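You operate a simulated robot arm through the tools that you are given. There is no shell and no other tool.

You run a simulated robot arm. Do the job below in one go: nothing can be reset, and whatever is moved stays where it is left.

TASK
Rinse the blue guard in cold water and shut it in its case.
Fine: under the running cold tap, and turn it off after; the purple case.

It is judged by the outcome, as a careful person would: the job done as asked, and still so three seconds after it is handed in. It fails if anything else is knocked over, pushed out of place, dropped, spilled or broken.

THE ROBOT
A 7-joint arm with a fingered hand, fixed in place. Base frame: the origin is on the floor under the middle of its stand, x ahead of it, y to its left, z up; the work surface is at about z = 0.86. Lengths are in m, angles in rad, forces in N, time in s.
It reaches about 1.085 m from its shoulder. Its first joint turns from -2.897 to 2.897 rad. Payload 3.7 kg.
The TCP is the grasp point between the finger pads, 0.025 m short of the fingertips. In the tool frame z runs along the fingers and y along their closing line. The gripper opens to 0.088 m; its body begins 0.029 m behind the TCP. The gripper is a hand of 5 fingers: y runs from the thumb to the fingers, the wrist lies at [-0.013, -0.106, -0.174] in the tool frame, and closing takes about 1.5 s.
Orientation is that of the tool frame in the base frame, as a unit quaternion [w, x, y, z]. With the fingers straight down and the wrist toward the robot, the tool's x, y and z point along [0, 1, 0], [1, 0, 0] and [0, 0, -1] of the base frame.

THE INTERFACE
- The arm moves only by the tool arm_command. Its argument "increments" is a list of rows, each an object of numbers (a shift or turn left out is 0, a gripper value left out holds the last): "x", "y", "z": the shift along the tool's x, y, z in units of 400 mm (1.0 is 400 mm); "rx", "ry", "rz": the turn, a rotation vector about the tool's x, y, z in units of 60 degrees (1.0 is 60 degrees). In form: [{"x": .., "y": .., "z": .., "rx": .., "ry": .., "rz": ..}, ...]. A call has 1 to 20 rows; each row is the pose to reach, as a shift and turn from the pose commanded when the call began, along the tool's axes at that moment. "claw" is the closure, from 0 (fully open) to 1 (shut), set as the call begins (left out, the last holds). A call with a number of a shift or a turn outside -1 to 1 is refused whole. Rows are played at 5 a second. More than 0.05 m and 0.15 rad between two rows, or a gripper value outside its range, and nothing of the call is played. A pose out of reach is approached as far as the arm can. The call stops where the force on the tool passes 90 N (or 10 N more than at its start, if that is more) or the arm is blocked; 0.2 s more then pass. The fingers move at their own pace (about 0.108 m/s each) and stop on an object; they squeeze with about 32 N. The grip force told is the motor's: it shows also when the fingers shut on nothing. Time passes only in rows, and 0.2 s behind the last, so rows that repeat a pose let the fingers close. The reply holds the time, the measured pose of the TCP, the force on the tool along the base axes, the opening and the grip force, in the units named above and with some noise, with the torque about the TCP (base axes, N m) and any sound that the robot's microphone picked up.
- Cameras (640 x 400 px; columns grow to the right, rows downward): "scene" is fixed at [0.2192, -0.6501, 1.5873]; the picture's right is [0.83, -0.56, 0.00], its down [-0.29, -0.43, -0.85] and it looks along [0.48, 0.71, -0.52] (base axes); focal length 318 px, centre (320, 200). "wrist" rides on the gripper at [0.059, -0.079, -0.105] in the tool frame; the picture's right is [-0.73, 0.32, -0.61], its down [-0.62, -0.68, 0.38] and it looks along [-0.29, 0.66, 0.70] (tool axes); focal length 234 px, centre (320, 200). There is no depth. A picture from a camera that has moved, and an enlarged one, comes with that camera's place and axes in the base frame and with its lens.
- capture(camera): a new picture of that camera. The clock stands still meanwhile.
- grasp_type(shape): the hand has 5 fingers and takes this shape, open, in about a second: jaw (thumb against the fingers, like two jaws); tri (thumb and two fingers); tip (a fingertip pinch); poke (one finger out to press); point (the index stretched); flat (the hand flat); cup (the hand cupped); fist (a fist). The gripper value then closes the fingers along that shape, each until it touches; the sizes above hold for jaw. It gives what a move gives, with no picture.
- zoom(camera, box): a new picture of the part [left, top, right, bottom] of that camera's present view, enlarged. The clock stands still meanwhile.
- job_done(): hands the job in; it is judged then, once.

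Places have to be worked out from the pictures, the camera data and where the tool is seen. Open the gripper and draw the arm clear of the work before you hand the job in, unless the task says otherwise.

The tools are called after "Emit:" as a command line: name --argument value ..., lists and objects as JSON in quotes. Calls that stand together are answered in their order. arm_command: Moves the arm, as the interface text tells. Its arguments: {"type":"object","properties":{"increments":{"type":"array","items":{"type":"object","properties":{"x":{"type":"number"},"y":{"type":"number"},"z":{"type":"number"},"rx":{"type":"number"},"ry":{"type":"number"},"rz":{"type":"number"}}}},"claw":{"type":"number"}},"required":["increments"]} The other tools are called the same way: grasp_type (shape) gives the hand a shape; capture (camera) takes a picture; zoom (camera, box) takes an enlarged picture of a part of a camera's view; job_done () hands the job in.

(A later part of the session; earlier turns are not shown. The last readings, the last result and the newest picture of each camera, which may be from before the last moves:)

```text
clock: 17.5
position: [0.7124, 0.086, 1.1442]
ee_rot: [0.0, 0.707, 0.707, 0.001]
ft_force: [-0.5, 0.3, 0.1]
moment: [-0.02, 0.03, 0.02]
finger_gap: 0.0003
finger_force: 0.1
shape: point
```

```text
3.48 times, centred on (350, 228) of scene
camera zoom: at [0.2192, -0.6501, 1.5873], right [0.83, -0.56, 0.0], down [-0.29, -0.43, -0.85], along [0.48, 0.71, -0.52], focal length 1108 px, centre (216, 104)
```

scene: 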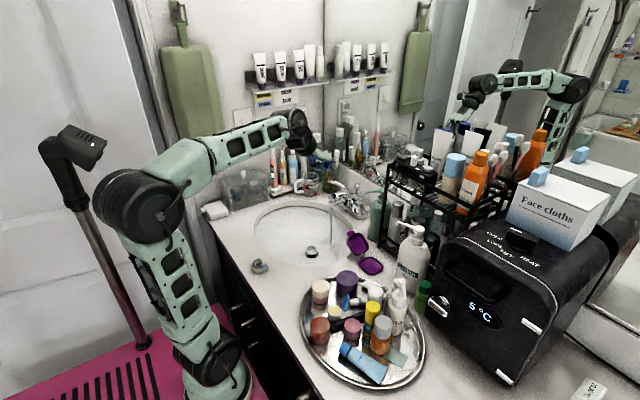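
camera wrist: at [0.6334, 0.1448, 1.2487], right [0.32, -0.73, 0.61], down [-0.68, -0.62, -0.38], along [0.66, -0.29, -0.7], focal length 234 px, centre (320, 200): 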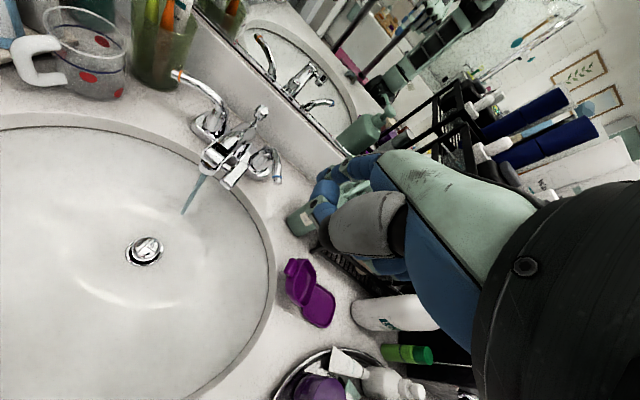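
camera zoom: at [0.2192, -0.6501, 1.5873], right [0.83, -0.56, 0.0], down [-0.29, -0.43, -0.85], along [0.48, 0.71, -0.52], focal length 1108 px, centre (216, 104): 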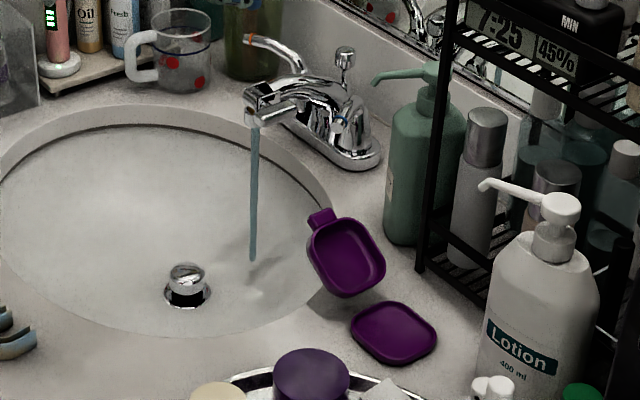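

Stream confirmed near (0.833, 0.19); tray of the case spans about x 0.757–0.813, y −0.138 to −0.07, and the guard (about 5 cm wide, 4.2 cm long) fits with its axis along x. I set the jaw shape and hover over the guard, yawed about 9° to its axis, to check finger alignment.

Emit:
grasp_type --shape "jaw"

Emit:
arm_command --increments '[{"x": 0.004, "y": -0.082, "z": 0.01, "rz": -0.022}, {"x": 0.008, "y": -0.164, "z": 0.04, "rz": -0.044}, {"x": 0.012, "y": -0.246, "z": 0.08, "rz": -0.066}, {"x": 0.016, "y": -0.328, "z": 0.12, "rz": -0.088}, {"x": 0.021, "y": -0.41, "z": 0.16, "rz": -0.11}, {"x": 0.025, "y": -0.492, "z": 0.2, "rz": -0.133}, {"x": 0.029, "y": -0.5725, "z": 0.235, "rz": -0.155}, {"x": 0.029, "y": -0.5725, "z": 0.235, "rz": -0.155}]'

Emit:
capture --camera "wrist"

Emit:
zoom --camera "scene" --box '[210, 180, 310, 290]'

```text
clock: 18.4
position: [0.7135, 0.0855, 1.1445]
ee_rot: [-0.001, 0.707, 0.708, -0.001]
ft_force: [0.4, 0.4, 0.7]
moment: [-0.02, 0.0, -0.02]
finger_gap: 0.0878
finger_force: 0.1
shape: jaw
```

```text
clock: 20.2
position: [0.4859, 0.0975, 1.0512]
ee_rot: [0.0, 0.648, 0.762, 0.0]
ft_force: [-1.0, 1.0, 0.3]
moment: [0.01, 0.03, 0.01]
finger_gap: 0.0877
finger_force: 0.1
shape: jaw
```

```text
taken
camera wrist: at [0.3975, 0.1438, 1.1551], right [0.44, -0.66, 0.61], down [-0.57, -0.73, -0.38], along [0.7, -0.18, -0.7], focal length 234 px, centre (320, 200)
```

wrist: 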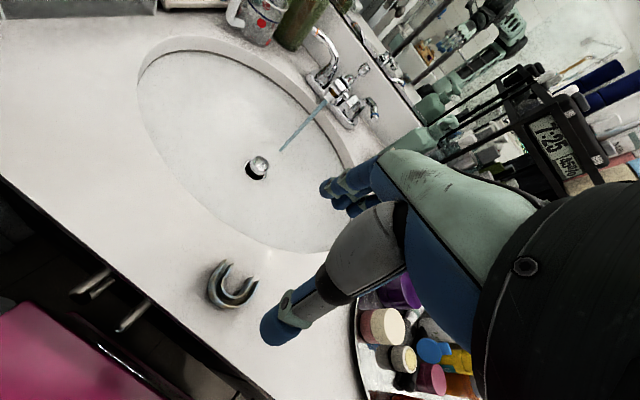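

```text
3.64 times, centred on (260, 235) of scene
camera zoom: at [0.2192, -0.6501, 1.5873], right [0.83, -0.56, 0.0], down [-0.29, -0.43, -0.85], along [0.48, 0.71, -0.52], focal length 1158 px, centre (538, 73)
```

zoom: 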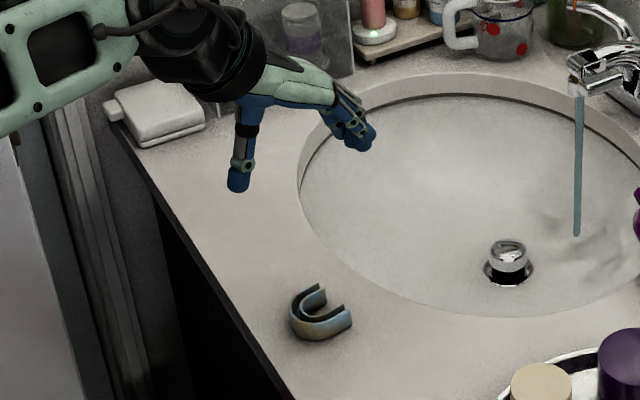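

I zoom on the guard and on the fingers for exact alignment.

Emit:
zoom --camera "wrist" --box '[190, 240, 290, 330]'

Emit:
zoom --camera "scene" --box '[265, 195, 325, 235]'

Emit:
zoom --camera "wrist" --box '[250, 140, 430, 350]'

```text
4.44 times, centred on (240, 285) of wrist
camera zoom: at [0.3975, 0.1438, 1.1551], right [0.44, -0.66, 0.61], down [-0.57, -0.73, -0.38], along [0.7, -0.18, -0.7], focal length 1041 px, centre (676, -178)
```

zoom: 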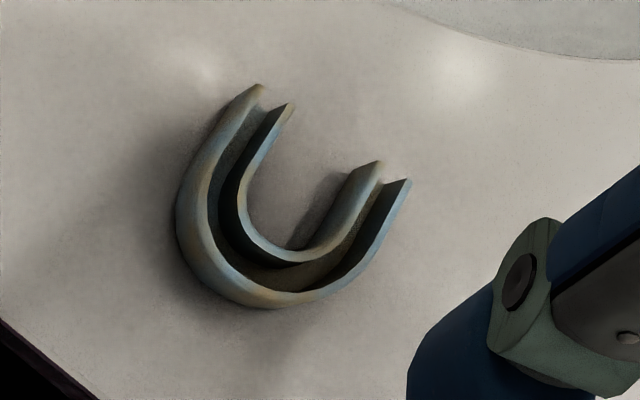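

```text
10.00 times, centred on (295, 215) of scene
camera zoom: at [0.2192, -0.6501, 1.5873], right [0.83, -0.56, 0.0], down [-0.29, -0.43, -0.85], along [0.48, 0.71, -0.52], focal length 3185 px, centre (570, 50)
```

zoom: 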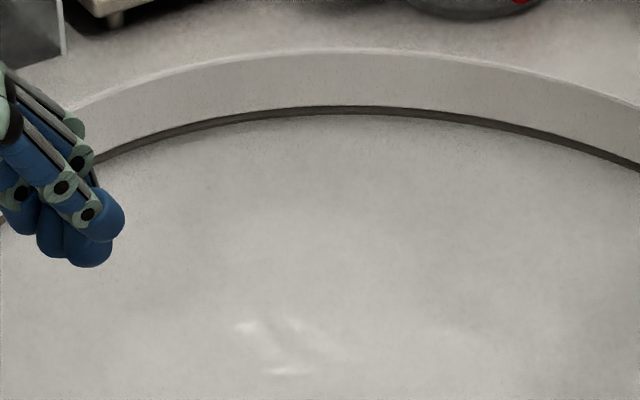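

```text
1.90 times, centred on (340, 245) of wrist
camera zoom: at [0.3975, 0.1438, 1.1551], right [0.44, -0.66, 0.61], down [-0.57, -0.73, -0.38], along [0.7, -0.18, -0.7], focal length 446 px, centre (282, 114)
```

zoom: 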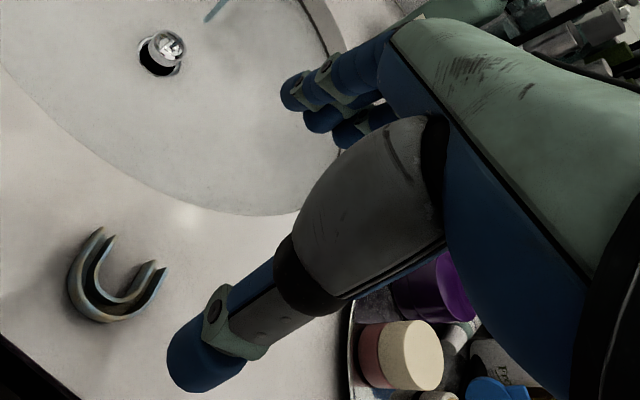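

Fingers in tool x: index +0.010, middle −0.007, ring −0.023, thumb ≈ −0.002; the guard's leg tips are ±0.019 from its axis. So with the guard centre at (0.481, 0.0945), placing the TCP at (0.483, 0.101) puts index and ring on the two leg tips and the thumb on the arch. I descend to just above grasp height.

Emit:
arm_command --increments '[{"x": 0.0027, "y": -0.0014, "z": 0.0975}, {"x": 0.0054, "y": -0.0028, "z": 0.195}, {"x": 0.0081, "y": -0.0042, "z": 0.2925}, {"x": 0.0108, "y": -0.0056, "z": 0.345}, {"x": 0.0108, "y": -0.0056, "z": 0.39}]' --claw 0

Emit:
capture --camera "wrist"

Emit:
zoom --camera "scene" --box '[230, 235, 290, 285]'

```text
clock: 21.4
position: [0.4894, 0.1148, 0.9159]
ee_rot: [0.0, 0.648, 0.762, -0.001]
ft_force: [-0.8, 0.8, 0.8]
moment: [-0.01, -0.02, 0.04]
finger_gap: 0.0875
finger_force: 0.0
shape: jaw
out of reach, approached as far as the arm can: row 4, 5
```

```text
taken
camera wrist: at [0.4017, 0.1607, 1.0196], right [0.44, -0.66, 0.61], down [-0.57, -0.73, -0.38], along [0.69, -0.18, -0.7], focal length 234 px, centre (320, 200)
```

wrist: 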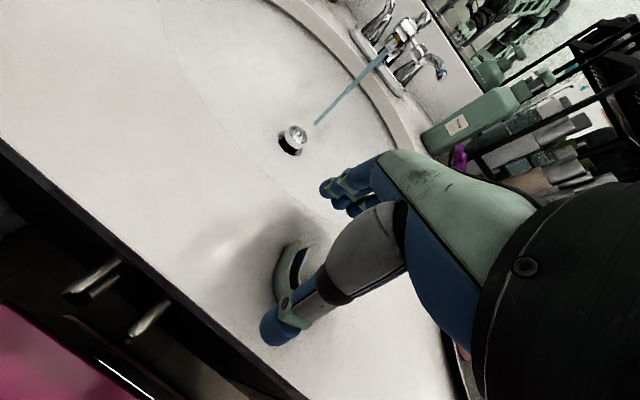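

```text
8.00 times, centred on (260, 260) of scene
camera zoom: at [0.2192, -0.6501, 1.5873], right [0.83, -0.56, 0.0], down [-0.29, -0.43, -0.85], along [0.48, 0.71, -0.52], focal length 2548 px, centre (800, -280)
```

zoom: 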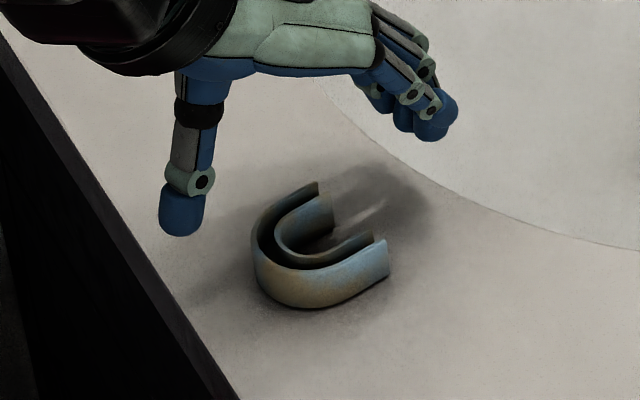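

That spot is out of reach with the wrist toward the robot: the arm stopped at z 0.916, too folded. I'll grip the guard across its two legs instead, with the hand yawed so the wrist is to the left (+y). First I go up and start the yaw.

Emit:
arm_command --increments '[{"z": -0.1}, {"z": -0.2}, {"z": -0.3, "rz": 0.05}, {"z": -0.34, "rz": 0.18}, {"z": -0.34, "rz": 0.31}, {"z": -0.34, "rz": 0.44}, {"z": -0.34, "rz": 0.57}, {"z": -0.34, "rz": 0.7}, {"z": -0.34, "rz": 0.8}, {"z": -0.34, "rz": 0.8}]'

```text
clock: 23.6
position: [0.4908, 0.1137, 1.0497]
ee_rot: [0.0, 0.901, 0.433, -0.001]
ft_force: [0.5, 1.2, 0.6]
moment: [0.01, 0.01, 0.03]
finger_gap: 0.0877
finger_force: 0.1
shape: jaw
```

Yaw goes fine. I finish the yaw to tool-x at 9.5° (along the guard's axis) and move over the guard at z≈1.0.

Emit:
arm_command --increments '[{"x": -0.008, "y": 0.005, "z": 0.02, "rz": 0.12}, {"x": -0.016, "y": 0.01, "z": 0.04, "rz": 0.24}, {"x": -0.024, "y": 0.014, "z": 0.06, "rz": 0.36}, {"x": -0.032, "y": 0.019, "z": 0.08, "rz": 0.48}, {"x": -0.04, "y": 0.024, "z": 0.1, "rz": 0.6}, {"x": -0.048, "y": 0.028, "z": 0.125, "rz": 0.698}, {"x": -0.048, "y": 0.028, "z": 0.125, "rz": 0.698}]'

Emit:
capture --camera "wrist"

Emit:
zoom --camera "scene" --box '[215, 190, 315, 290]'

```text
clock: 25.2
position: [0.4766, 0.1013, 1.002]
ee_rot: [-0.024, 0.992, 0.125, -0.01]
ft_force: [-1.0, 0.3, 1.0]
moment: [0.01, 0.03, 0.01]
finger_gap: 0.0875
finger_force: 0.0
shape: jaw
```

```text
taken
camera wrist: at [0.5161, 0.1884, 1.1093], right [-0.61, -0.52, 0.6], down [-0.78, 0.52, -0.34], along [-0.14, -0.68, -0.72], focal length 234 px, centre (320, 200)
```

wrist: 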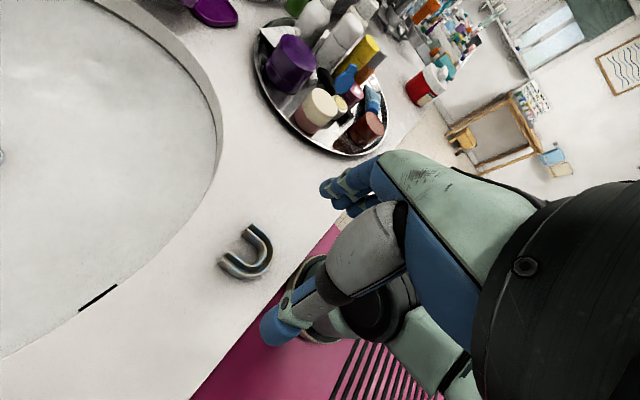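

```text
4.00 times, centred on (265, 240) of scene
camera zoom: at [0.2192, -0.6501, 1.5873], right [0.83, -0.56, 0.0], down [-0.29, -0.43, -0.85], along [0.48, 0.71, -0.52], focal length 1274 px, centre (540, 40)
```

zoom: 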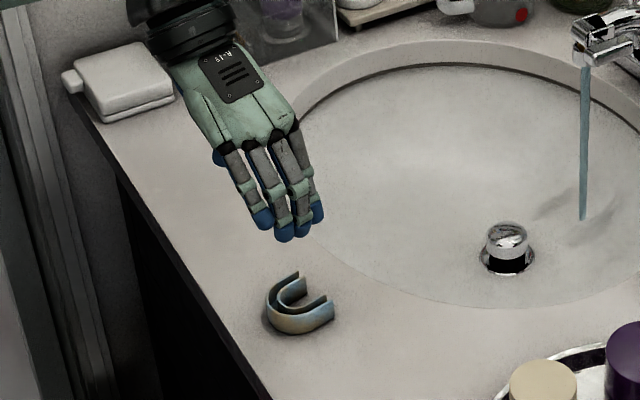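

The pose reads a bit off target (tool-x at 14° and 1 cm off). I hold a moment to see whether it was only lag.

Emit:
arm_command --increments '[{"z": 0.0}, {"z": 0.0}, {"z": 0.0}]'

```text
clock: 26.0
position: [0.476, 0.0995, 1.0004]
ee_rot: [-0.024, 0.992, 0.122, -0.011]
ft_force: [-0.2, 0.2, 0.4]
moment: [0.01, 0.0, 0.02]
finger_gap: 0.0876
finger_force: 0.0
shape: jaw
```

It stays off: the wrist is at a joint limit in this yaw direction. The opposite yaw (wrist to the right, −y) should have plenty of range, so I rotate back the other way in steps while holding height.

Emit:
arm_command --increments '[{"x": 0.01, "y": 0.002, "z": -0.02, "rz": -0.125}, {"x": 0.02, "y": 0.004, "z": -0.04, "rz": -0.25}, {"x": 0.03, "y": 0.006, "z": -0.06, "rz": -0.375}, {"x": 0.04, "y": 0.008, "z": -0.08, "rz": -0.5}, {"x": 0.05, "y": 0.009, "z": -0.1, "rz": -0.625}, {"x": 0.06, "y": 0.01, "z": -0.12, "rz": -0.75}, {"x": 0.074, "y": 0.0124, "z": -0.125, "rz": -0.875}, {"x": 0.074, "y": 0.0124, "z": -0.125, "rz": -1.0}]'

Emit:
arm_command --increments '[{"rz": -0.125}, {"rz": -0.25}, {"rz": -0.375}, {"rz": -0.5}, {"rz": -0.625}, {"rz": -0.75}, {"rz": -0.875}, {"rz": -1.0}]'

Emit:
arm_command --increments '[{"rz": -0.125}, {"rz": -0.25}, {"rz": -0.375}, {"rz": -0.5}, {"rz": -0.625}, {"rz": -0.75}, {"rz": -0.875}, {"rz": -1.0}, {"rz": -1.0}]'

```text
clock: 27.8
position: [0.5176, 0.0914, 1.0505]
ee_rot: [0.001, 0.821, 0.57, 0.0]
ft_force: [-0.2, 0.0, 0.6]
moment: [0.01, 0.01, 0.03]
finger_gap: 0.0875
finger_force: 0.1
shape: jaw
```

```text
clock: 29.6
position: [0.519, 0.092, 1.0507]
ee_rot: [0.0, 0.427, 0.904, 0.001]
ft_force: [-0.3, 0.1, 0.7]
moment: [0.01, -0.03, 0.01]
finger_gap: 0.0881
finger_force: 0.0
shape: jaw
```

```text
clock: 31.6
position: [0.5184, 0.0921, 1.051]
ee_rot: [0.0, -0.083, 0.997, 0.001]
ft_force: [-0.3, -0.5, 0.0]
moment: [0.01, -0.01, 0.0]
finger_gap: 0.0878
finger_force: 0.1
shape: jaw
```

The yaw worked: tool-x now at 189.5°, along the guard's axis. I move over the guard at about z=0.93 and check.

Emit:
arm_command --increments '[{"x": 0.043, "y": 0.0157, "z": 0.05}, {"x": 0.086, "y": 0.0315, "z": 0.13}, {"x": 0.086, "y": 0.0315, "z": 0.22}, {"x": 0.086, "y": 0.0315, "z": 0.3025}, {"x": 0.086, "y": 0.0315, "z": 0.3025}]'

Emit:
capture --camera "wrist"

Emit:
zoom --camera "scene" --box '[220, 210, 300, 290]'

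```text
clock: 32.8
position: [0.4837, 0.0974, 0.9292]
ee_rot: [0.0, -0.082, 0.997, -0.001]
ft_force: [-0.4, 0.0, -0.1]
moment: [-0.04, 0.0, 0.03]
finger_gap: 0.0879
finger_force: 0.0
shape: jaw
```

```text
taken
camera wrist: at [0.4371, 0.0093, 1.033], right [0.66, 0.44, 0.61], down [0.73, -0.57, -0.38], along [0.18, 0.7, -0.7], focal length 234 px, centre (320, 200)
```

wrist: 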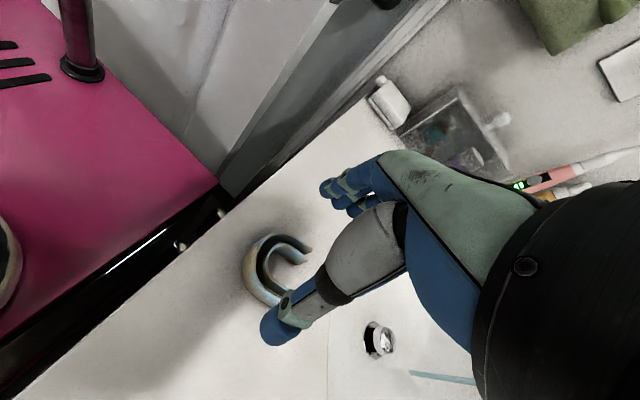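

```text
5.00 times, centred on (260, 250) of scene
camera zoom: at [0.2192, -0.6501, 1.5873], right [0.83, -0.56, 0.0], down [-0.29, -0.43, -0.85], along [0.48, 0.71, -0.52], focal length 1593 px, centre (620, -50)
```

zoom: 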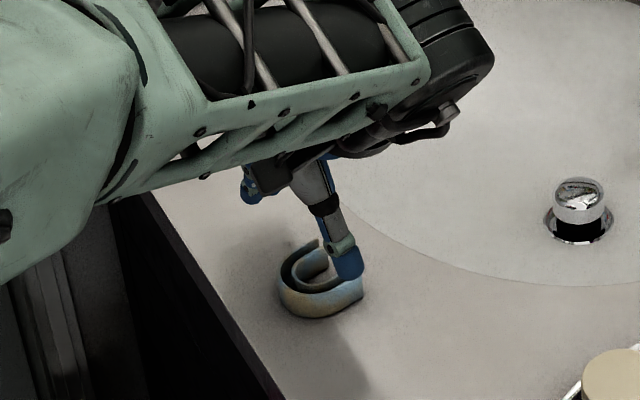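

Aligned; thumb is outside the right leg, fingers outside the left one. I lower 4 cm so the fingertips end just above the counter.

Emit:
arm_command --increments '[{"z": 0.035}, {"z": 0.07}, {"z": 0.1}, {"z": 0.1}]'

Emit:
zoom --camera "wrist" --box '[200, 140, 400, 380]'

Emit:
zoom --camera "scene" --box '[235, 225, 295, 285]'

```text
clock: 33.8
position: [0.4824, 0.0975, 0.89]
ee_rot: [0.0, -0.081, 0.997, -0.001]
ft_force: [0.2, -0.4, -0.6]
moment: [0.01, 0.02, 0.0]
finger_gap: 0.0878
finger_force: 0.0
shape: jaw
```

```text
1.67 times, centred on (300, 260) of wrist
camera zoom: at [0.4368, 0.0108, 0.9941], right [0.66, 0.44, 0.61], down [0.73, -0.57, -0.38], along [0.18, 0.7, -0.7], focal length 390 px, centre (353, 100)
```

zoom: 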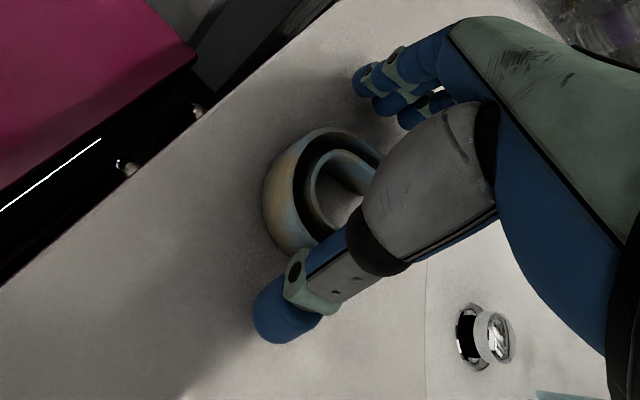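

```text
6.67 times, centred on (265, 255) of scene
camera zoom: at [0.2192, -0.6501, 1.5873], right [0.83, -0.56, 0.0], down [-0.29, -0.43, -0.85], along [0.48, 0.71, -0.52], focal length 2124 px, centre (687, -167)
```

zoom: 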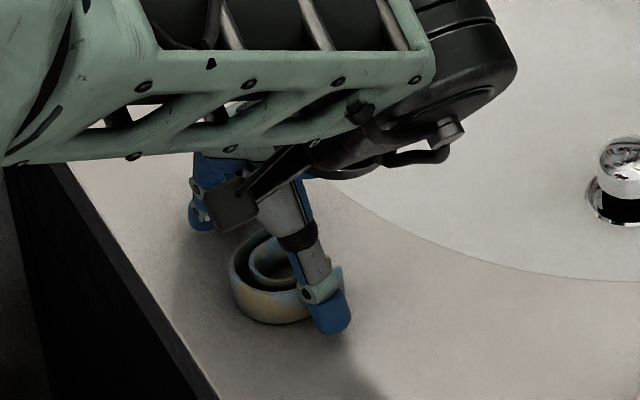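

No contact yet, guard between thumb and fingers. I close the fingers on it.

Emit:
arm_command --increments '[{"z": 0.0}, {"z": 0.0}, {"z": 0.0}, {"z": 0.0}, {"z": 0.0}, {"z": 0.0}, {"z": 0.0}, {"z": 0.0}, {"z": 0.0}]' --claw 1

Emit:
zoom --camera "wrist" --box '[200, 140, 400, 380]'

Emit:
zoom --camera "scene" --box '[235, 225, 295, 285]'

```text
clock: 35.8
position: [0.4829, 0.0985, 0.89]
ee_rot: [0.0, -0.081, 0.997, 0.0]
ft_force: [0.1, 0.5, 0.3]
moment: [-0.02, 0.0, 0.06]
finger_gap: 0.044
finger_force: 32.1
shape: jaw
```

```text
1.67 times, centred on (300, 260) of wrist
camera zoom: at [0.4368, 0.0108, 0.9942], right [0.66, 0.44, 0.61], down [0.73, -0.57, -0.38], along [0.18, 0.7, -0.7], focal length 390 px, centre (353, 100)
```

zoom: 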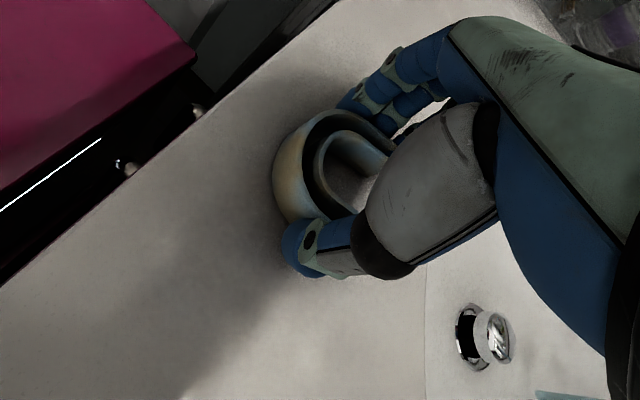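

```text
6.67 times, centred on (265, 255) of scene
camera zoom: at [0.2192, -0.6501, 1.5873], right [0.83, -0.56, 0.0], down [-0.29, -0.43, -0.85], along [0.48, 0.71, -0.52], focal length 2124 px, centre (687, -167)
```

zoom: 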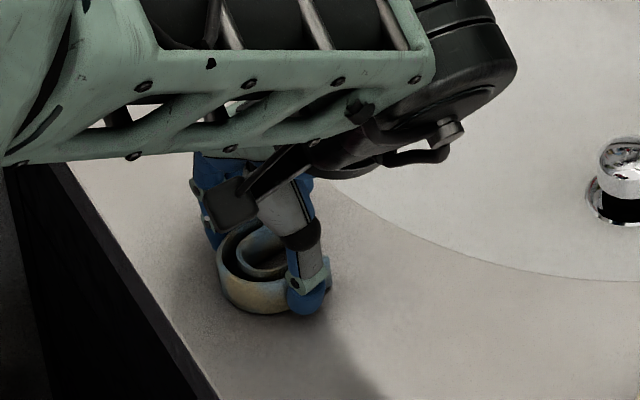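

Gripped: gap 0.044 m at 32 N. This grip is fine for moving it, but for setting it into the case I'd rather hold it with the wrist toward the robot, so I carry it low to a free spot at about (0.555, 0.012) to regrip there.

Emit:
arm_command --increments '[{"z": -0.04}, {"z": -0.08}, {"x": -0.03, "y": -0.048, "z": -0.08, "rz": 0.032}, {"x": -0.06, "y": -0.096, "z": -0.08, "rz": 0.063}, {"x": -0.089, "y": -0.143, "z": -0.08, "rz": 0.095}, {"x": -0.119, "y": -0.191, "z": -0.08, "rz": 0.127}, {"x": -0.148, "y": -0.2387, "z": -0.08, "rz": 0.158}, {"x": -0.148, "y": -0.2387, "z": -0.08, "rz": 0.158}]'

Emit:
zoom --camera "scene" --box '[235, 210, 335, 310]'

Emit:
zoom --camera "wrist" --box '[200, 140, 400, 380]'

```text
clock: 37.6
position: [0.557, 0.0129, 0.9222]
ee_rot: [0.0, 0.0, 1.0, 0.0]
ft_force: [-0.2, -0.2, 0.4]
moment: [-0.01, 0.0, 0.0]
finger_gap: 0.0442
finger_force: 32.2
shape: jaw
```

```text
4.00 times, centred on (285, 260) of scene
camera zoom: at [0.2192, -0.6501, 1.5873], right [0.83, -0.56, 0.0], down [-0.29, -0.43, -0.85], along [0.48, 0.71, -0.52], focal length 1274 px, centre (460, -40)
```

zoom: 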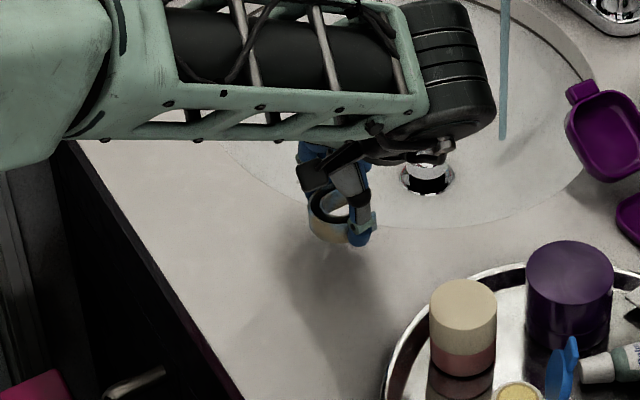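

```text
1.67 times, centred on (300, 260) of wrist
camera zoom: at [0.4969, -0.065, 1.0269], right [0.73, 0.32, 0.61], down [0.62, -0.68, -0.38], along [0.29, 0.66, -0.7], focal length 390 px, centre (353, 100)
```

zoom: 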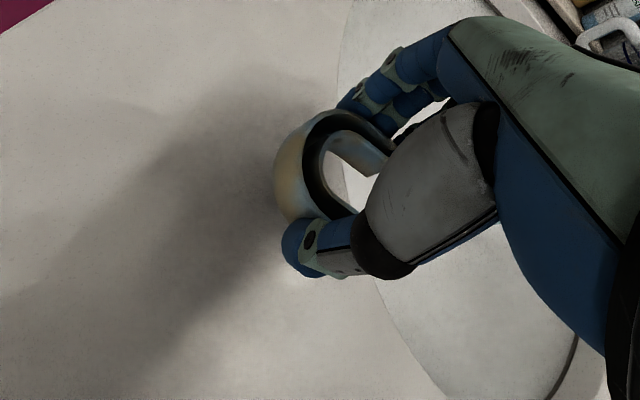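

The guard is held firmly. I lower it back to the counter here and open the hand.

Emit:
arm_command --increments '[{"z": 0.03}, {"z": 0.06}, {"z": 0.079}, {"z": 0.079}]'

Emit:
arm_command --increments '[{"z": 0.0}, {"z": 0.0}, {"z": 0.0}, {"z": 0.0}, {"z": 0.0}, {"z": 0.0}]' --claw 0

Emit:
zoom --camera "wrist" --box '[200, 140, 400, 380]'

```text
clock: 38.6
position: [0.5575, 0.0125, 0.8885]
ee_rot: [0.0, 0.0, 1.0, -0.001]
ft_force: [0.2, -0.3, -0.5]
moment: [-0.01, -0.02, -0.01]
finger_gap: 0.0441
finger_force: 32.6
shape: jaw
```

```text
clock: 40.0
position: [0.5572, 0.0134, 0.89]
ee_rot: [0.0, 0.0, 1.0, 0.0]
ft_force: [0.6, -0.4, -0.4]
moment: [0.0, -0.01, 0.02]
finger_gap: 0.0874
finger_force: 0.1
shape: jaw
```

```text
1.67 times, centred on (300, 260) of wrist
camera zoom: at [0.4973, -0.0642, 0.9941], right [0.73, 0.32, 0.61], down [0.62, -0.68, -0.38], along [0.29, 0.66, -0.7], focal length 390 px, centre (353, 100)
```

zoom: 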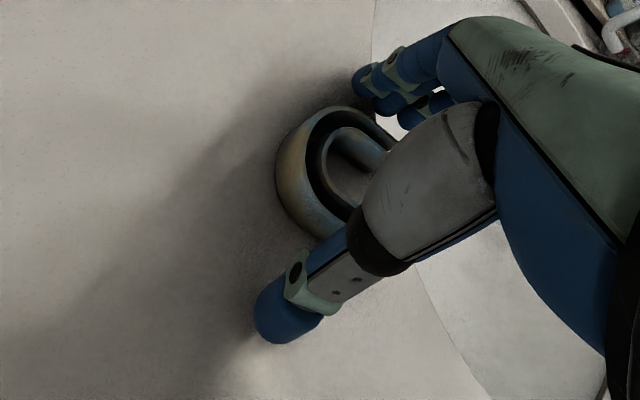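

Released cleanly. I lift straight up, then yaw 90° to bring the wrist toward the robot.

Emit:
arm_command --increments '[{"z": -0.08}, {"z": -0.16}, {"z": -0.24}, {"z": -0.325, "rz": 0.1}, {"z": -0.35, "rz": 0.225}, {"z": -0.35, "rz": 0.35}, {"z": -0.35, "rz": 0.475}, {"z": -0.35, "rz": 0.6}, {"z": -0.35, "rz": 0.725}, {"z": -0.35, "rz": 0.85}]'

Emit:
arm_command --increments '[{"rz": 0.125}, {"rz": 0.25}, {"rz": 0.375}, {"rz": 0.5}, {"rz": 0.65}, {"rz": 0.65}]'

Emit:
capture --camera "wrist"

Emit:
zoom --camera "scene" --box '[245, 220, 325, 300]'

```text
clock: 42.2
position: [0.5571, 0.0138, 1.0303]
ee_rot: [0.0, 0.432, 0.902, 0.001]
ft_force: [-0.3, 0.1, 0.1]
moment: [0.01, 0.0, 0.0]
finger_gap: 0.0876
finger_force: 0.1
shape: jaw
```

```text
refused: row 5 steps farther than a row can; nothing moved
```

```text
taken
camera wrist: at [0.458, 0.0103, 1.1345], right [0.71, -0.36, 0.61], down [-0.14, -0.91, -0.38], along [0.69, 0.19, -0.7], focal length 234 px, centre (320, 200)
```

wrist: 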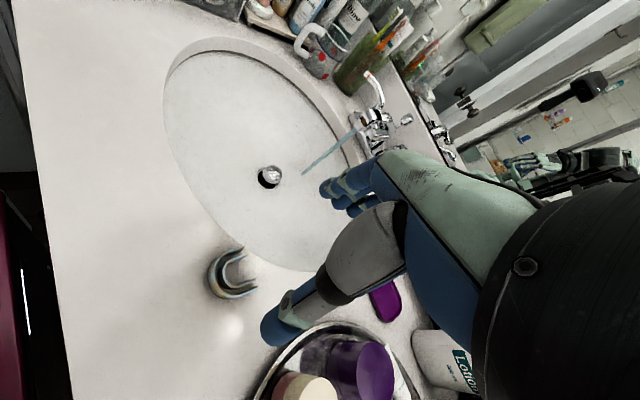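

```text
5.00 times, centred on (285, 260) of scene
camera zoom: at [0.2192, -0.6501, 1.5873], right [0.83, -0.56, 0.0], down [-0.29, -0.43, -0.85], along [0.48, 0.71, -0.52], focal length 1593 px, centre (495, -100)
```

zoom: 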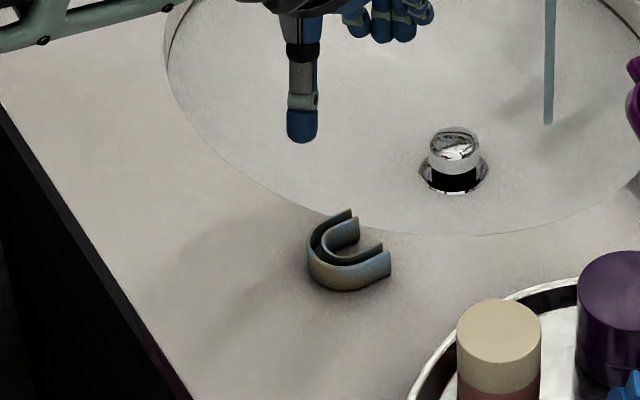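

One step was too large; the yaw is at 129°. I finish with smaller steps.

Emit:
arm_command --increments '[{"rz": 0.13}, {"rz": 0.26}, {"rz": 0.39}, {"rz": 0.52}, {"rz": 0.65}, {"rz": 0.65}]'

Emit:
capture --camera "wrist"

Emit:
zoom --camera "scene" --box '[265, 245, 315, 285]'

```text
clock: 43.6
position: [0.556, 0.0134, 1.0305]
ee_rot: [0.0, 0.708, 0.706, 0.0]
ft_force: [0.6, -0.6, 0.4]
moment: [0.0, 0.02, -0.01]
finger_gap: 0.0874
finger_force: 0.1
shape: jaw
```

```text
taken
camera wrist: at [0.4768, 0.0731, 1.1344], right [0.32, -0.73, 0.61], down [-0.68, -0.62, -0.38], along [0.66, -0.29, -0.7], focal length 234 px, centre (320, 200)
```

wrist: 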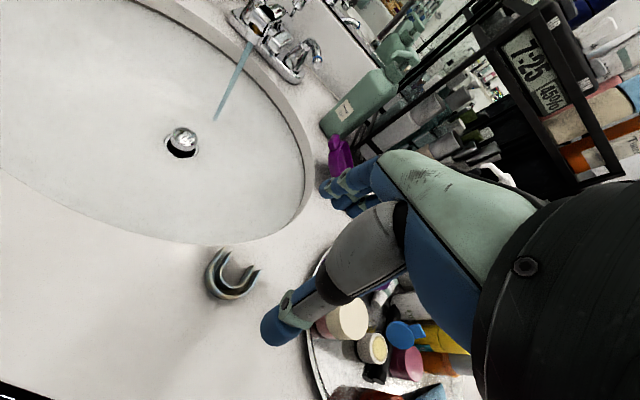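

```text
10.00 times, centred on (290, 265) of scene
camera zoom: at [0.2192, -0.6501, 1.5873], right [0.83, -0.56, 0.0], down [-0.29, -0.43, -0.85], along [0.48, 0.71, -0.52], focal length 3185 px, centre (620, -450)
```

zoom: 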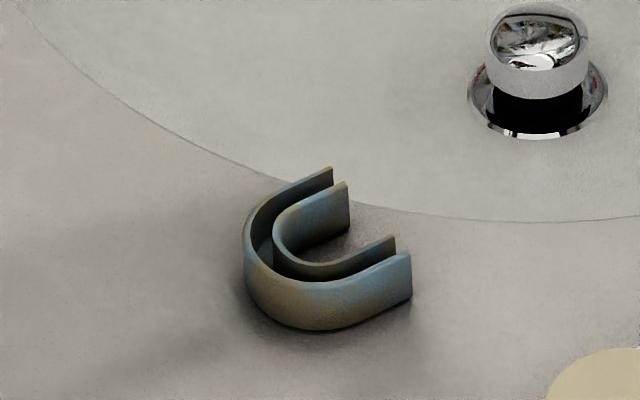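

I zoom in the wrist view to double-check the guard's place.

Emit:
zoom --camera "wrist" --box '[190, 230, 280, 310]'

```text
5.00 times, centred on (235, 270) of wrist
camera zoom: at [0.4768, 0.0731, 1.1344], right [0.32, -0.73, 0.61], down [-0.68, -0.62, -0.38], along [0.66, -0.29, -0.7], focal length 1171 px, centre (745, -150)
```

zoom: 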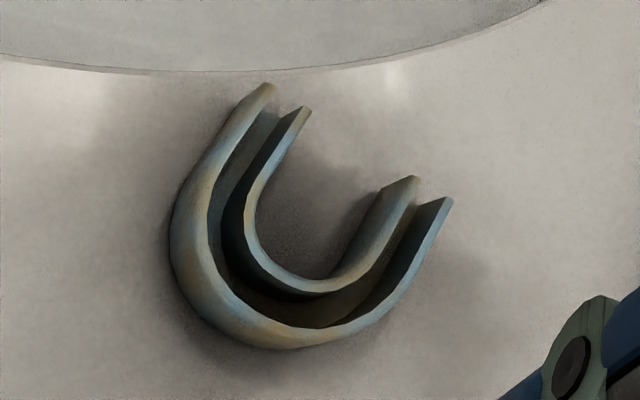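

Guard centre now at about (0.5545, 0.020) with its axis 1.5° off x. From the last grip I learned the jaws close about a point at tool y +0.007, so I aim the TCP at (0.549, 0.027) and descend.

Emit:
arm_command --increments '[{"x": 0.017, "y": -0.009, "z": 0.07, "rz": -0.0125}, {"x": 0.034, "y": -0.0175, "z": 0.16, "rz": -0.025}, {"x": 0.034, "y": -0.0175, "z": 0.25, "rz": -0.025}, {"x": 0.034, "y": -0.0175, "z": 0.31, "rz": -0.025}, {"x": 0.034, "y": -0.0175, "z": 0.354, "rz": -0.025}, {"x": 0.034, "y": -0.0175, "z": 0.354, "rz": -0.025}]'

Emit:
zoom --camera "scene" --box '[255, 225, 325, 290]'

Emit:
zoom --camera "wrist" --box '[200, 140, 400, 380]'

```text
clock: 45.0
position: [0.5616, 0.0319, 0.9045]
ee_rot: [0.0, 0.698, 0.716, 0.0]
ft_force: [-0.5, 0.1, -0.1]
moment: [0.05, -0.03, 0.0]
finger_gap: 0.0879
finger_force: 0.0
shape: jaw
out of reach, approached as far as the arm can: row 4, 5, 6
```

```text
6.15 times, centred on (290, 258) of scene
camera zoom: at [0.2192, -0.6501, 1.5873], right [0.83, -0.56, 0.0], down [-0.29, -0.43, -0.85], along [0.48, 0.71, -0.52], focal length 1960 px, centre (505, -154)
```

zoom: 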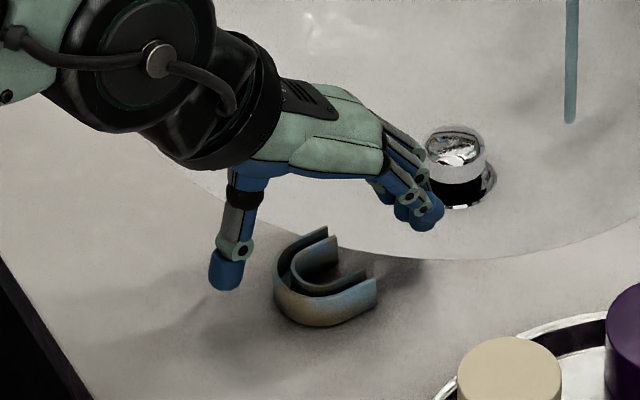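

```text
1.67 times, centred on (300, 260) of wrist
camera zoom: at [0.4813, 0.0893, 1.0088], right [0.34, -0.72, 0.61], down [-0.67, -0.64, -0.38], along [0.66, -0.27, -0.7], focal length 390 px, centre (353, 100)
```

zoom: 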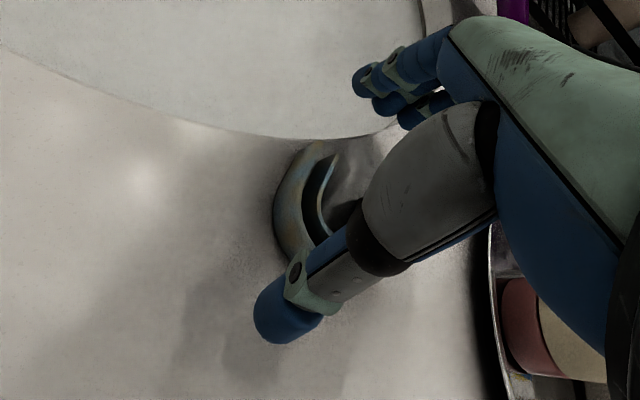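

The straight-down, wrist-to-robot pose can't get low enough this close in (stopped at z 0.9045), so I'll use the across-the-legs grip that worked. I lift and yaw back 90°.

Emit:
arm_command --increments '[{"z": -0.1}, {"z": -0.2}, {"z": -0.3, "rz": -0.1}, {"z": -0.3, "rz": -0.22}, {"z": -0.3, "rz": -0.34}, {"z": -0.3, "rz": -0.46}, {"z": -0.3, "rz": -0.58}, {"z": -0.3, "rz": -0.7}, {"z": -0.3, "rz": -0.8}]'

Emit:
arm_command --increments '[{"rz": -0.12}, {"rz": -0.24}, {"rz": -0.36}, {"rz": -0.48}, {"rz": -0.6}, {"rz": -0.7}, {"rz": -0.7}]'

```text
clock: 47.0
position: [0.5613, 0.033, 1.0253]
ee_rot: [0.0, 0.346, 0.938, 0.0]
ft_force: [0.4, -0.9, -0.3]
moment: [-0.02, 0.01, 0.01]
finger_gap: 0.0877
finger_force: 0.2
shape: jaw
```

```text
clock: 48.6
position: [0.5604, 0.0337, 1.0244]
ee_rot: [0.0, -0.013, 1.0, 0.0]
ft_force: [0.0, -0.2, -0.5]
moment: [-0.02, 0.0, -0.02]
finger_gap: 0.0874
finger_force: 0.0
shape: jaw
```

Yaw is at 181.5°. I descend onto the guard again at TCP (0.557, 0.013, 0.8895) and close.

Emit:
arm_command --increments '[{"x": 0.005, "y": -0.024, "z": 0.08}, {"x": 0.01, "y": -0.0485, "z": 0.17}, {"x": 0.01, "y": -0.0485, "z": 0.26}, {"x": 0.01, "y": -0.0485, "z": 0.31}, {"x": 0.01, "y": -0.0485, "z": 0.3375}, {"x": 0.01, "y": -0.0485, "z": 0.3375}]'

Emit:
arm_command --increments '[{"z": 0.0}, {"z": 0.0}, {"z": 0.0}, {"z": 0.0}, {"z": 0.0}, {"z": 0.0}, {"z": 0.0}, {"z": 0.0}, {"z": 0.0}]' --claw 1

Emit:
zoom --camera "wrist" --box '[200, 140, 400, 380]'

Emit:
zoom --camera "scene" --box '[255, 225, 325, 290]'

```text
clock: 50.0
position: [0.5573, 0.0132, 0.8903]
ee_rot: [-0.001, -0.012, 1.0, -0.001]
ft_force: [0.1, -0.2, -0.2]
moment: [0.0, -0.02, -0.03]
finger_gap: 0.088
finger_force: 0.2
shape: jaw
```

```text
clock: 52.0
position: [0.5572, 0.0133, 0.8906]
ee_rot: [0.0, -0.012, 1.0, 0.001]
ft_force: [-1.2, 0.4, -0.6]
moment: [-0.02, 0.01, 0.04]
finger_gap: 0.0441
finger_force: 31.6
shape: jaw
```

```text
1.67 times, centred on (300, 260) of wrist
camera zoom: at [0.4999, -0.0657, 0.9946], right [0.72, 0.34, 0.61], down [0.64, -0.67, -0.38], along [0.27, 0.66, -0.7], focal length 390 px, centre (353, 100)
```

zoom: 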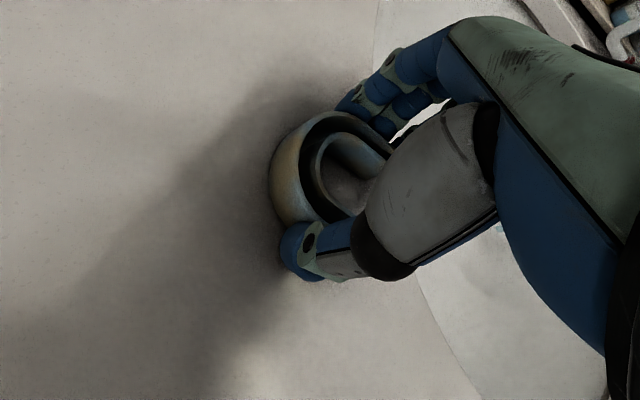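

```text
6.15 times, centred on (290, 258) of scene
camera zoom: at [0.2192, -0.6501, 1.5873], right [0.83, -0.56, 0.0], down [-0.29, -0.43, -0.85], along [0.48, 0.71, -0.52], focal length 1960 px, centre (505, -154)
```

zoom: 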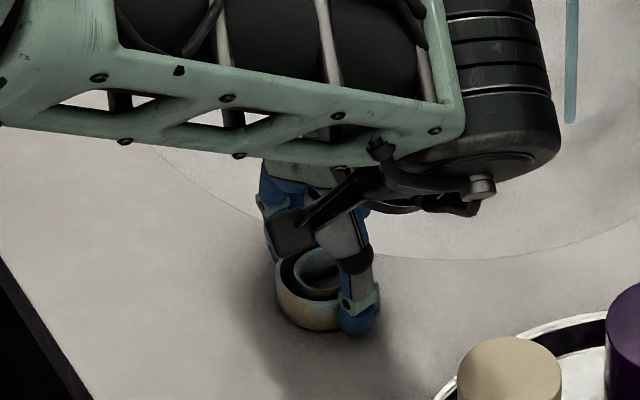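

Gripped again at 32 N. I lift it well clear and yaw back to the default heading, carrying it toward the front of the sink.

Emit:
arm_command --increments '[{"z": -0.1}, {"z": -0.2}, {"z": -0.3}, {"z": -0.4, "rz": 0.1}, {"z": -0.45, "rz": 0.225}, {"z": -0.5, "rz": 0.35}, {"z": -0.5, "rz": 0.475}, {"z": -0.5, "rz": 0.6}, {"z": -0.5, "rz": 0.725}, {"z": -0.5, "rz": 0.825}]'

Emit:
arm_command --increments '[{"rz": 0.12}, {"rz": 0.24}, {"rz": 0.36}, {"rz": 0.48}, {"rz": 0.6}, {"rz": 0.7}, {"rz": 0.7}]'

Emit:
zoom --camera "scene" --box '[225, 120, 365, 240]'

```text
clock: 54.2
position: [0.5577, 0.013, 1.0901]
ee_rot: [0.0, 0.408, 0.913, 0.0]
ft_force: [0.2, -0.7, 0.1]
moment: [0.01, 0.0, 0.01]
finger_gap: 0.0438
finger_force: 32.1
shape: jaw
```

```text
clock: 55.8
position: [0.5572, 0.0134, 1.0895]
ee_rot: [0.0, 0.708, 0.706, 0.0]
ft_force: [0.5, 0.3, 0.6]
moment: [0.0, 0.0, 0.03]
finger_gap: 0.0438
finger_force: 31.6
shape: jaw
```

```text
3.33 times, centred on (295, 180) of scene
camera zoom: at [0.2192, -0.6501, 1.5873], right [0.83, -0.56, 0.0], down [-0.29, -0.43, -0.85], along [0.48, 0.71, -0.52], focal length 1062 px, centre (403, 267)
```

zoom: 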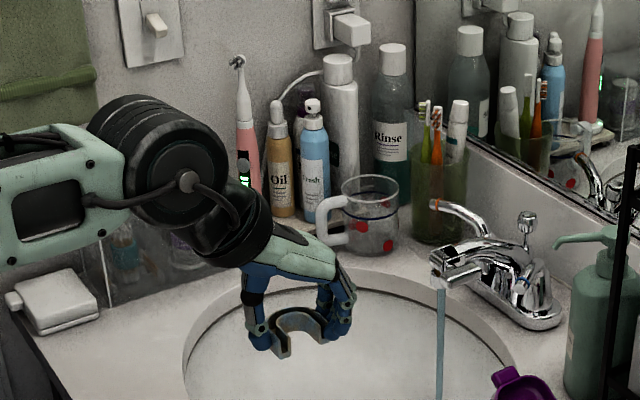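

The guard hangs securely, opening to the side. I move to (0.66, 0.16, 1.09) and roll the hand so the fingers point forward with the index side up, which leaves the guard open to a stream from above.

Emit:
arm_command --increments '[{"x": 0.09, "y": 0.06}, {"x": 0.19, "y": 0.125}, {"x": 0.28, "y": 0.19}, {"x": 0.375, "y": 0.25}, {"x": 0.375, "y": 0.25}]'

Emit:
arm_command --increments '[{"rx": -0.0514, "ry": 0.0806, "rz": 0.0889}, {"rx": -0.1027, "ry": 0.1613, "rz": 0.1778}, {"rx": -0.1541, "ry": 0.2419, "rz": 0.2667}, {"rx": -0.2055, "ry": 0.3225, "rz": 0.3556}, {"rx": -0.2568, "ry": 0.4032, "rz": 0.4445}, {"rx": -0.3082, "ry": 0.4838, "rz": 0.5335}, {"rx": -0.3595, "ry": 0.5645, "rz": 0.6224}, {"rx": -0.4109, "ry": 0.6451, "rz": 0.7113}, {"rx": -0.4623, "ry": 0.7257, "rz": 0.8002}, {"rx": -0.5136, "ry": 0.8064, "rz": 0.8891}, {"rx": -0.565, "ry": 0.887, "rz": 0.978}, {"rx": -0.565, "ry": 0.887, "rz": 0.978}]'

Emit:
zoom --camera "scene" --box '[225, 120, 385, 240]'

Emit:
capture --camera "wrist"

```text
clock: 57.0
position: [0.6561, 0.1635, 1.0886]
ee_rot: [0.0, 0.707, 0.707, 0.001]
ft_force: [0.1, 0.2, -0.5]
moment: [-0.03, -0.01, -0.01]
finger_gap: 0.0435
finger_force: 32.0
shape: jaw
```

```text
clock: 59.5
position: [0.6541, 0.1841, 1.075]
ee_rot: [-0.207, 0.848, 0.209, 0.44]
ft_force: [1.2, 0.2, -0.7]
moment: [0.01, 0.0, 0.0]
finger_gap: 0.0438
finger_force: 32.5
shape: jaw
stopped in row 12: the arm was blocked; the commanded pose is now the measured one
```

```text
3.33 times, centred on (305, 180) of scene
camera zoom: at [0.2192, -0.6501, 1.5873], right [0.83, -0.56, 0.0], down [-0.29, -0.43, -0.85], along [0.48, 0.71, -0.52], focal length 1062 px, centre (370, 267)
```

zoom: 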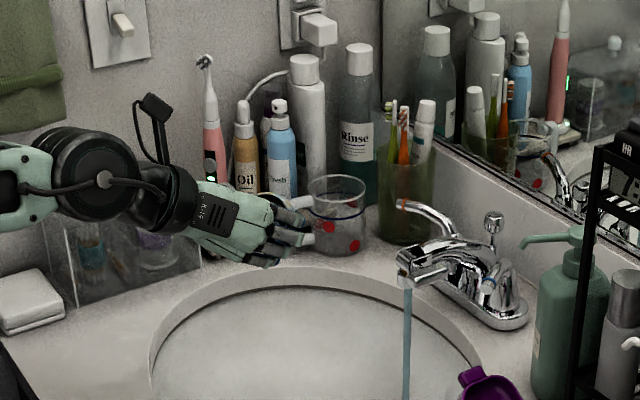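

```text
taken
camera wrist: at [0.5731, 0.2045, 1.1914], right [-0.61, -0.72, -0.34], down [-0.44, 0.66, -0.61], along [0.66, -0.22, -0.72], focal length 234 px, centre (320, 200)
```

wrist: 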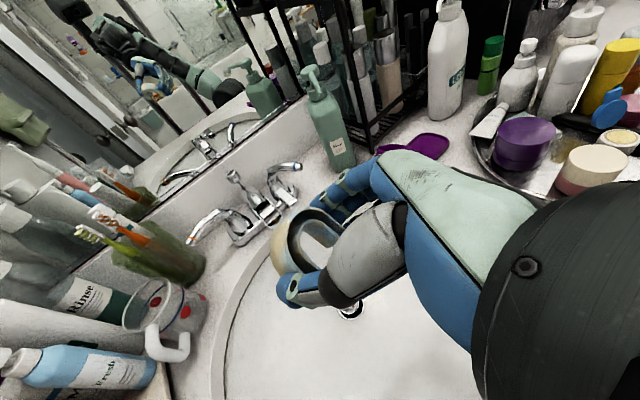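

The arm stopped at a joint limit, but the orientation reached is just what I need: index side up, fingers forward-left, guard arch upward. I keep this orientation and go down in front of the sink first.

Emit:
arm_command --increments '[{"x": -0.05, "y": 0.028, "z": 0.06}, {"x": -0.1, "y": 0.0565, "z": 0.12}, {"x": -0.15, "y": 0.085, "z": 0.18}, {"x": -0.2, "y": 0.113, "z": 0.241}, {"x": -0.2, "y": 0.113, "z": 0.241}]'

```text
clock: 60.3
position: [0.6382, 0.2546, 0.9865]
ee_rot: [-0.251, 0.827, 0.279, 0.418]
ft_force: [0.3, 0.6, 0.0]
moment: [-0.01, -0.04, 0.03]
finger_gap: 0.0438
finger_force: 32.2
shape: jaw
stopped in row 4: the arm was blocked; the commanded pose is now the measured one
```

It's being dragged by a joint limit. I look at the arm before deciding.

Emit:
capture --camera "scene"

Emit:
capture --camera "wrist"

```text
taken
```

scene: 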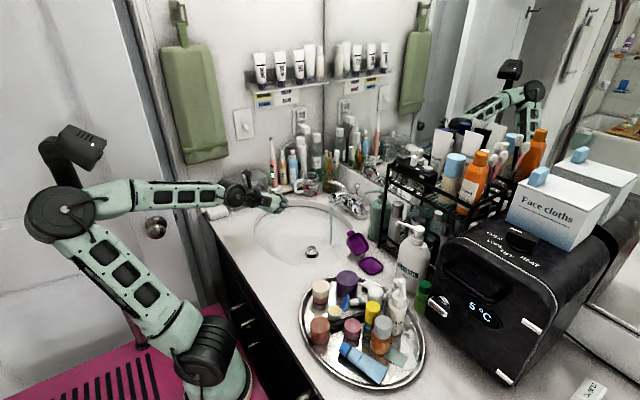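

```text
taken
camera wrist: at [0.5565, 0.2577, 1.104], right [-0.48, -0.81, -0.34], down [-0.56, 0.58, -0.6], along [0.68, -0.09, -0.73], focal length 234 px, centre (320, 200)
```

wrist: 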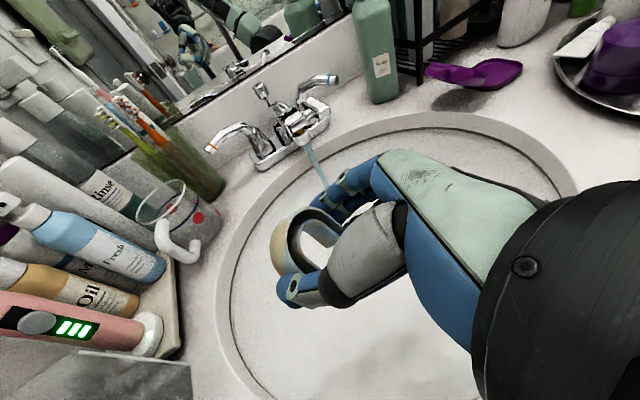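

This roll direction runs out of wrist range. The opposite roll (fingers on the left, guard opening upward) should be far from the limit, so I rotate back to the default heading while backing up and rising.

Emit:
arm_command --increments '[{"x": 0.0106, "y": 0.0176, "z": -0.0346, "rx": 0.0244, "ry": -0.0976, "rz": -0.0799}, {"x": 0.0212, "y": 0.0352, "z": -0.0692, "rx": 0.0487, "ry": -0.1952, "rz": -0.1599}, {"x": 0.0318, "y": 0.0528, "z": -0.1038, "rx": 0.0731, "ry": -0.2927, "rz": -0.2398}, {"x": 0.0424, "y": 0.0704, "z": -0.1384, "rx": 0.0974, "ry": -0.3903, "rz": -0.3197}, {"x": 0.053, "y": 0.088, "z": -0.173, "rx": 0.1218, "ry": -0.4879, "rz": -0.3997}, {"x": 0.0636, "y": 0.1056, "z": -0.2076, "rx": 0.1462, "ry": -0.5855, "rz": -0.4796}, {"x": 0.0742, "y": 0.1232, "z": -0.2422, "rx": 0.1705, "ry": -0.6831, "rz": -0.5595}, {"x": 0.0848, "y": 0.1408, "z": -0.2768, "rx": 0.1949, "ry": -0.7806, "rz": -0.6394}, {"x": 0.0954, "y": 0.1584, "z": -0.3114, "rx": 0.2192, "ry": -0.8782, "rz": -0.7194}, {"x": 0.106, "y": 0.176, "z": -0.346, "rx": 0.2436, "ry": -0.9758, "rz": -0.7993}, {"x": 0.106, "y": 0.176, "z": -0.346, "rx": 0.2436, "ry": -0.9758, "rz": -0.7993}]'

```text
clock: 62.7
position: [0.6326, 0.1225, 1.0807]
ee_rot: [0.0, 0.708, 0.706, -0.002]
ft_force: [-1.1, 0.4, -1.0]
moment: [0.02, 0.01, 0.02]
finger_gap: 0.0439
finger_force: 32.8
shape: jaw
```

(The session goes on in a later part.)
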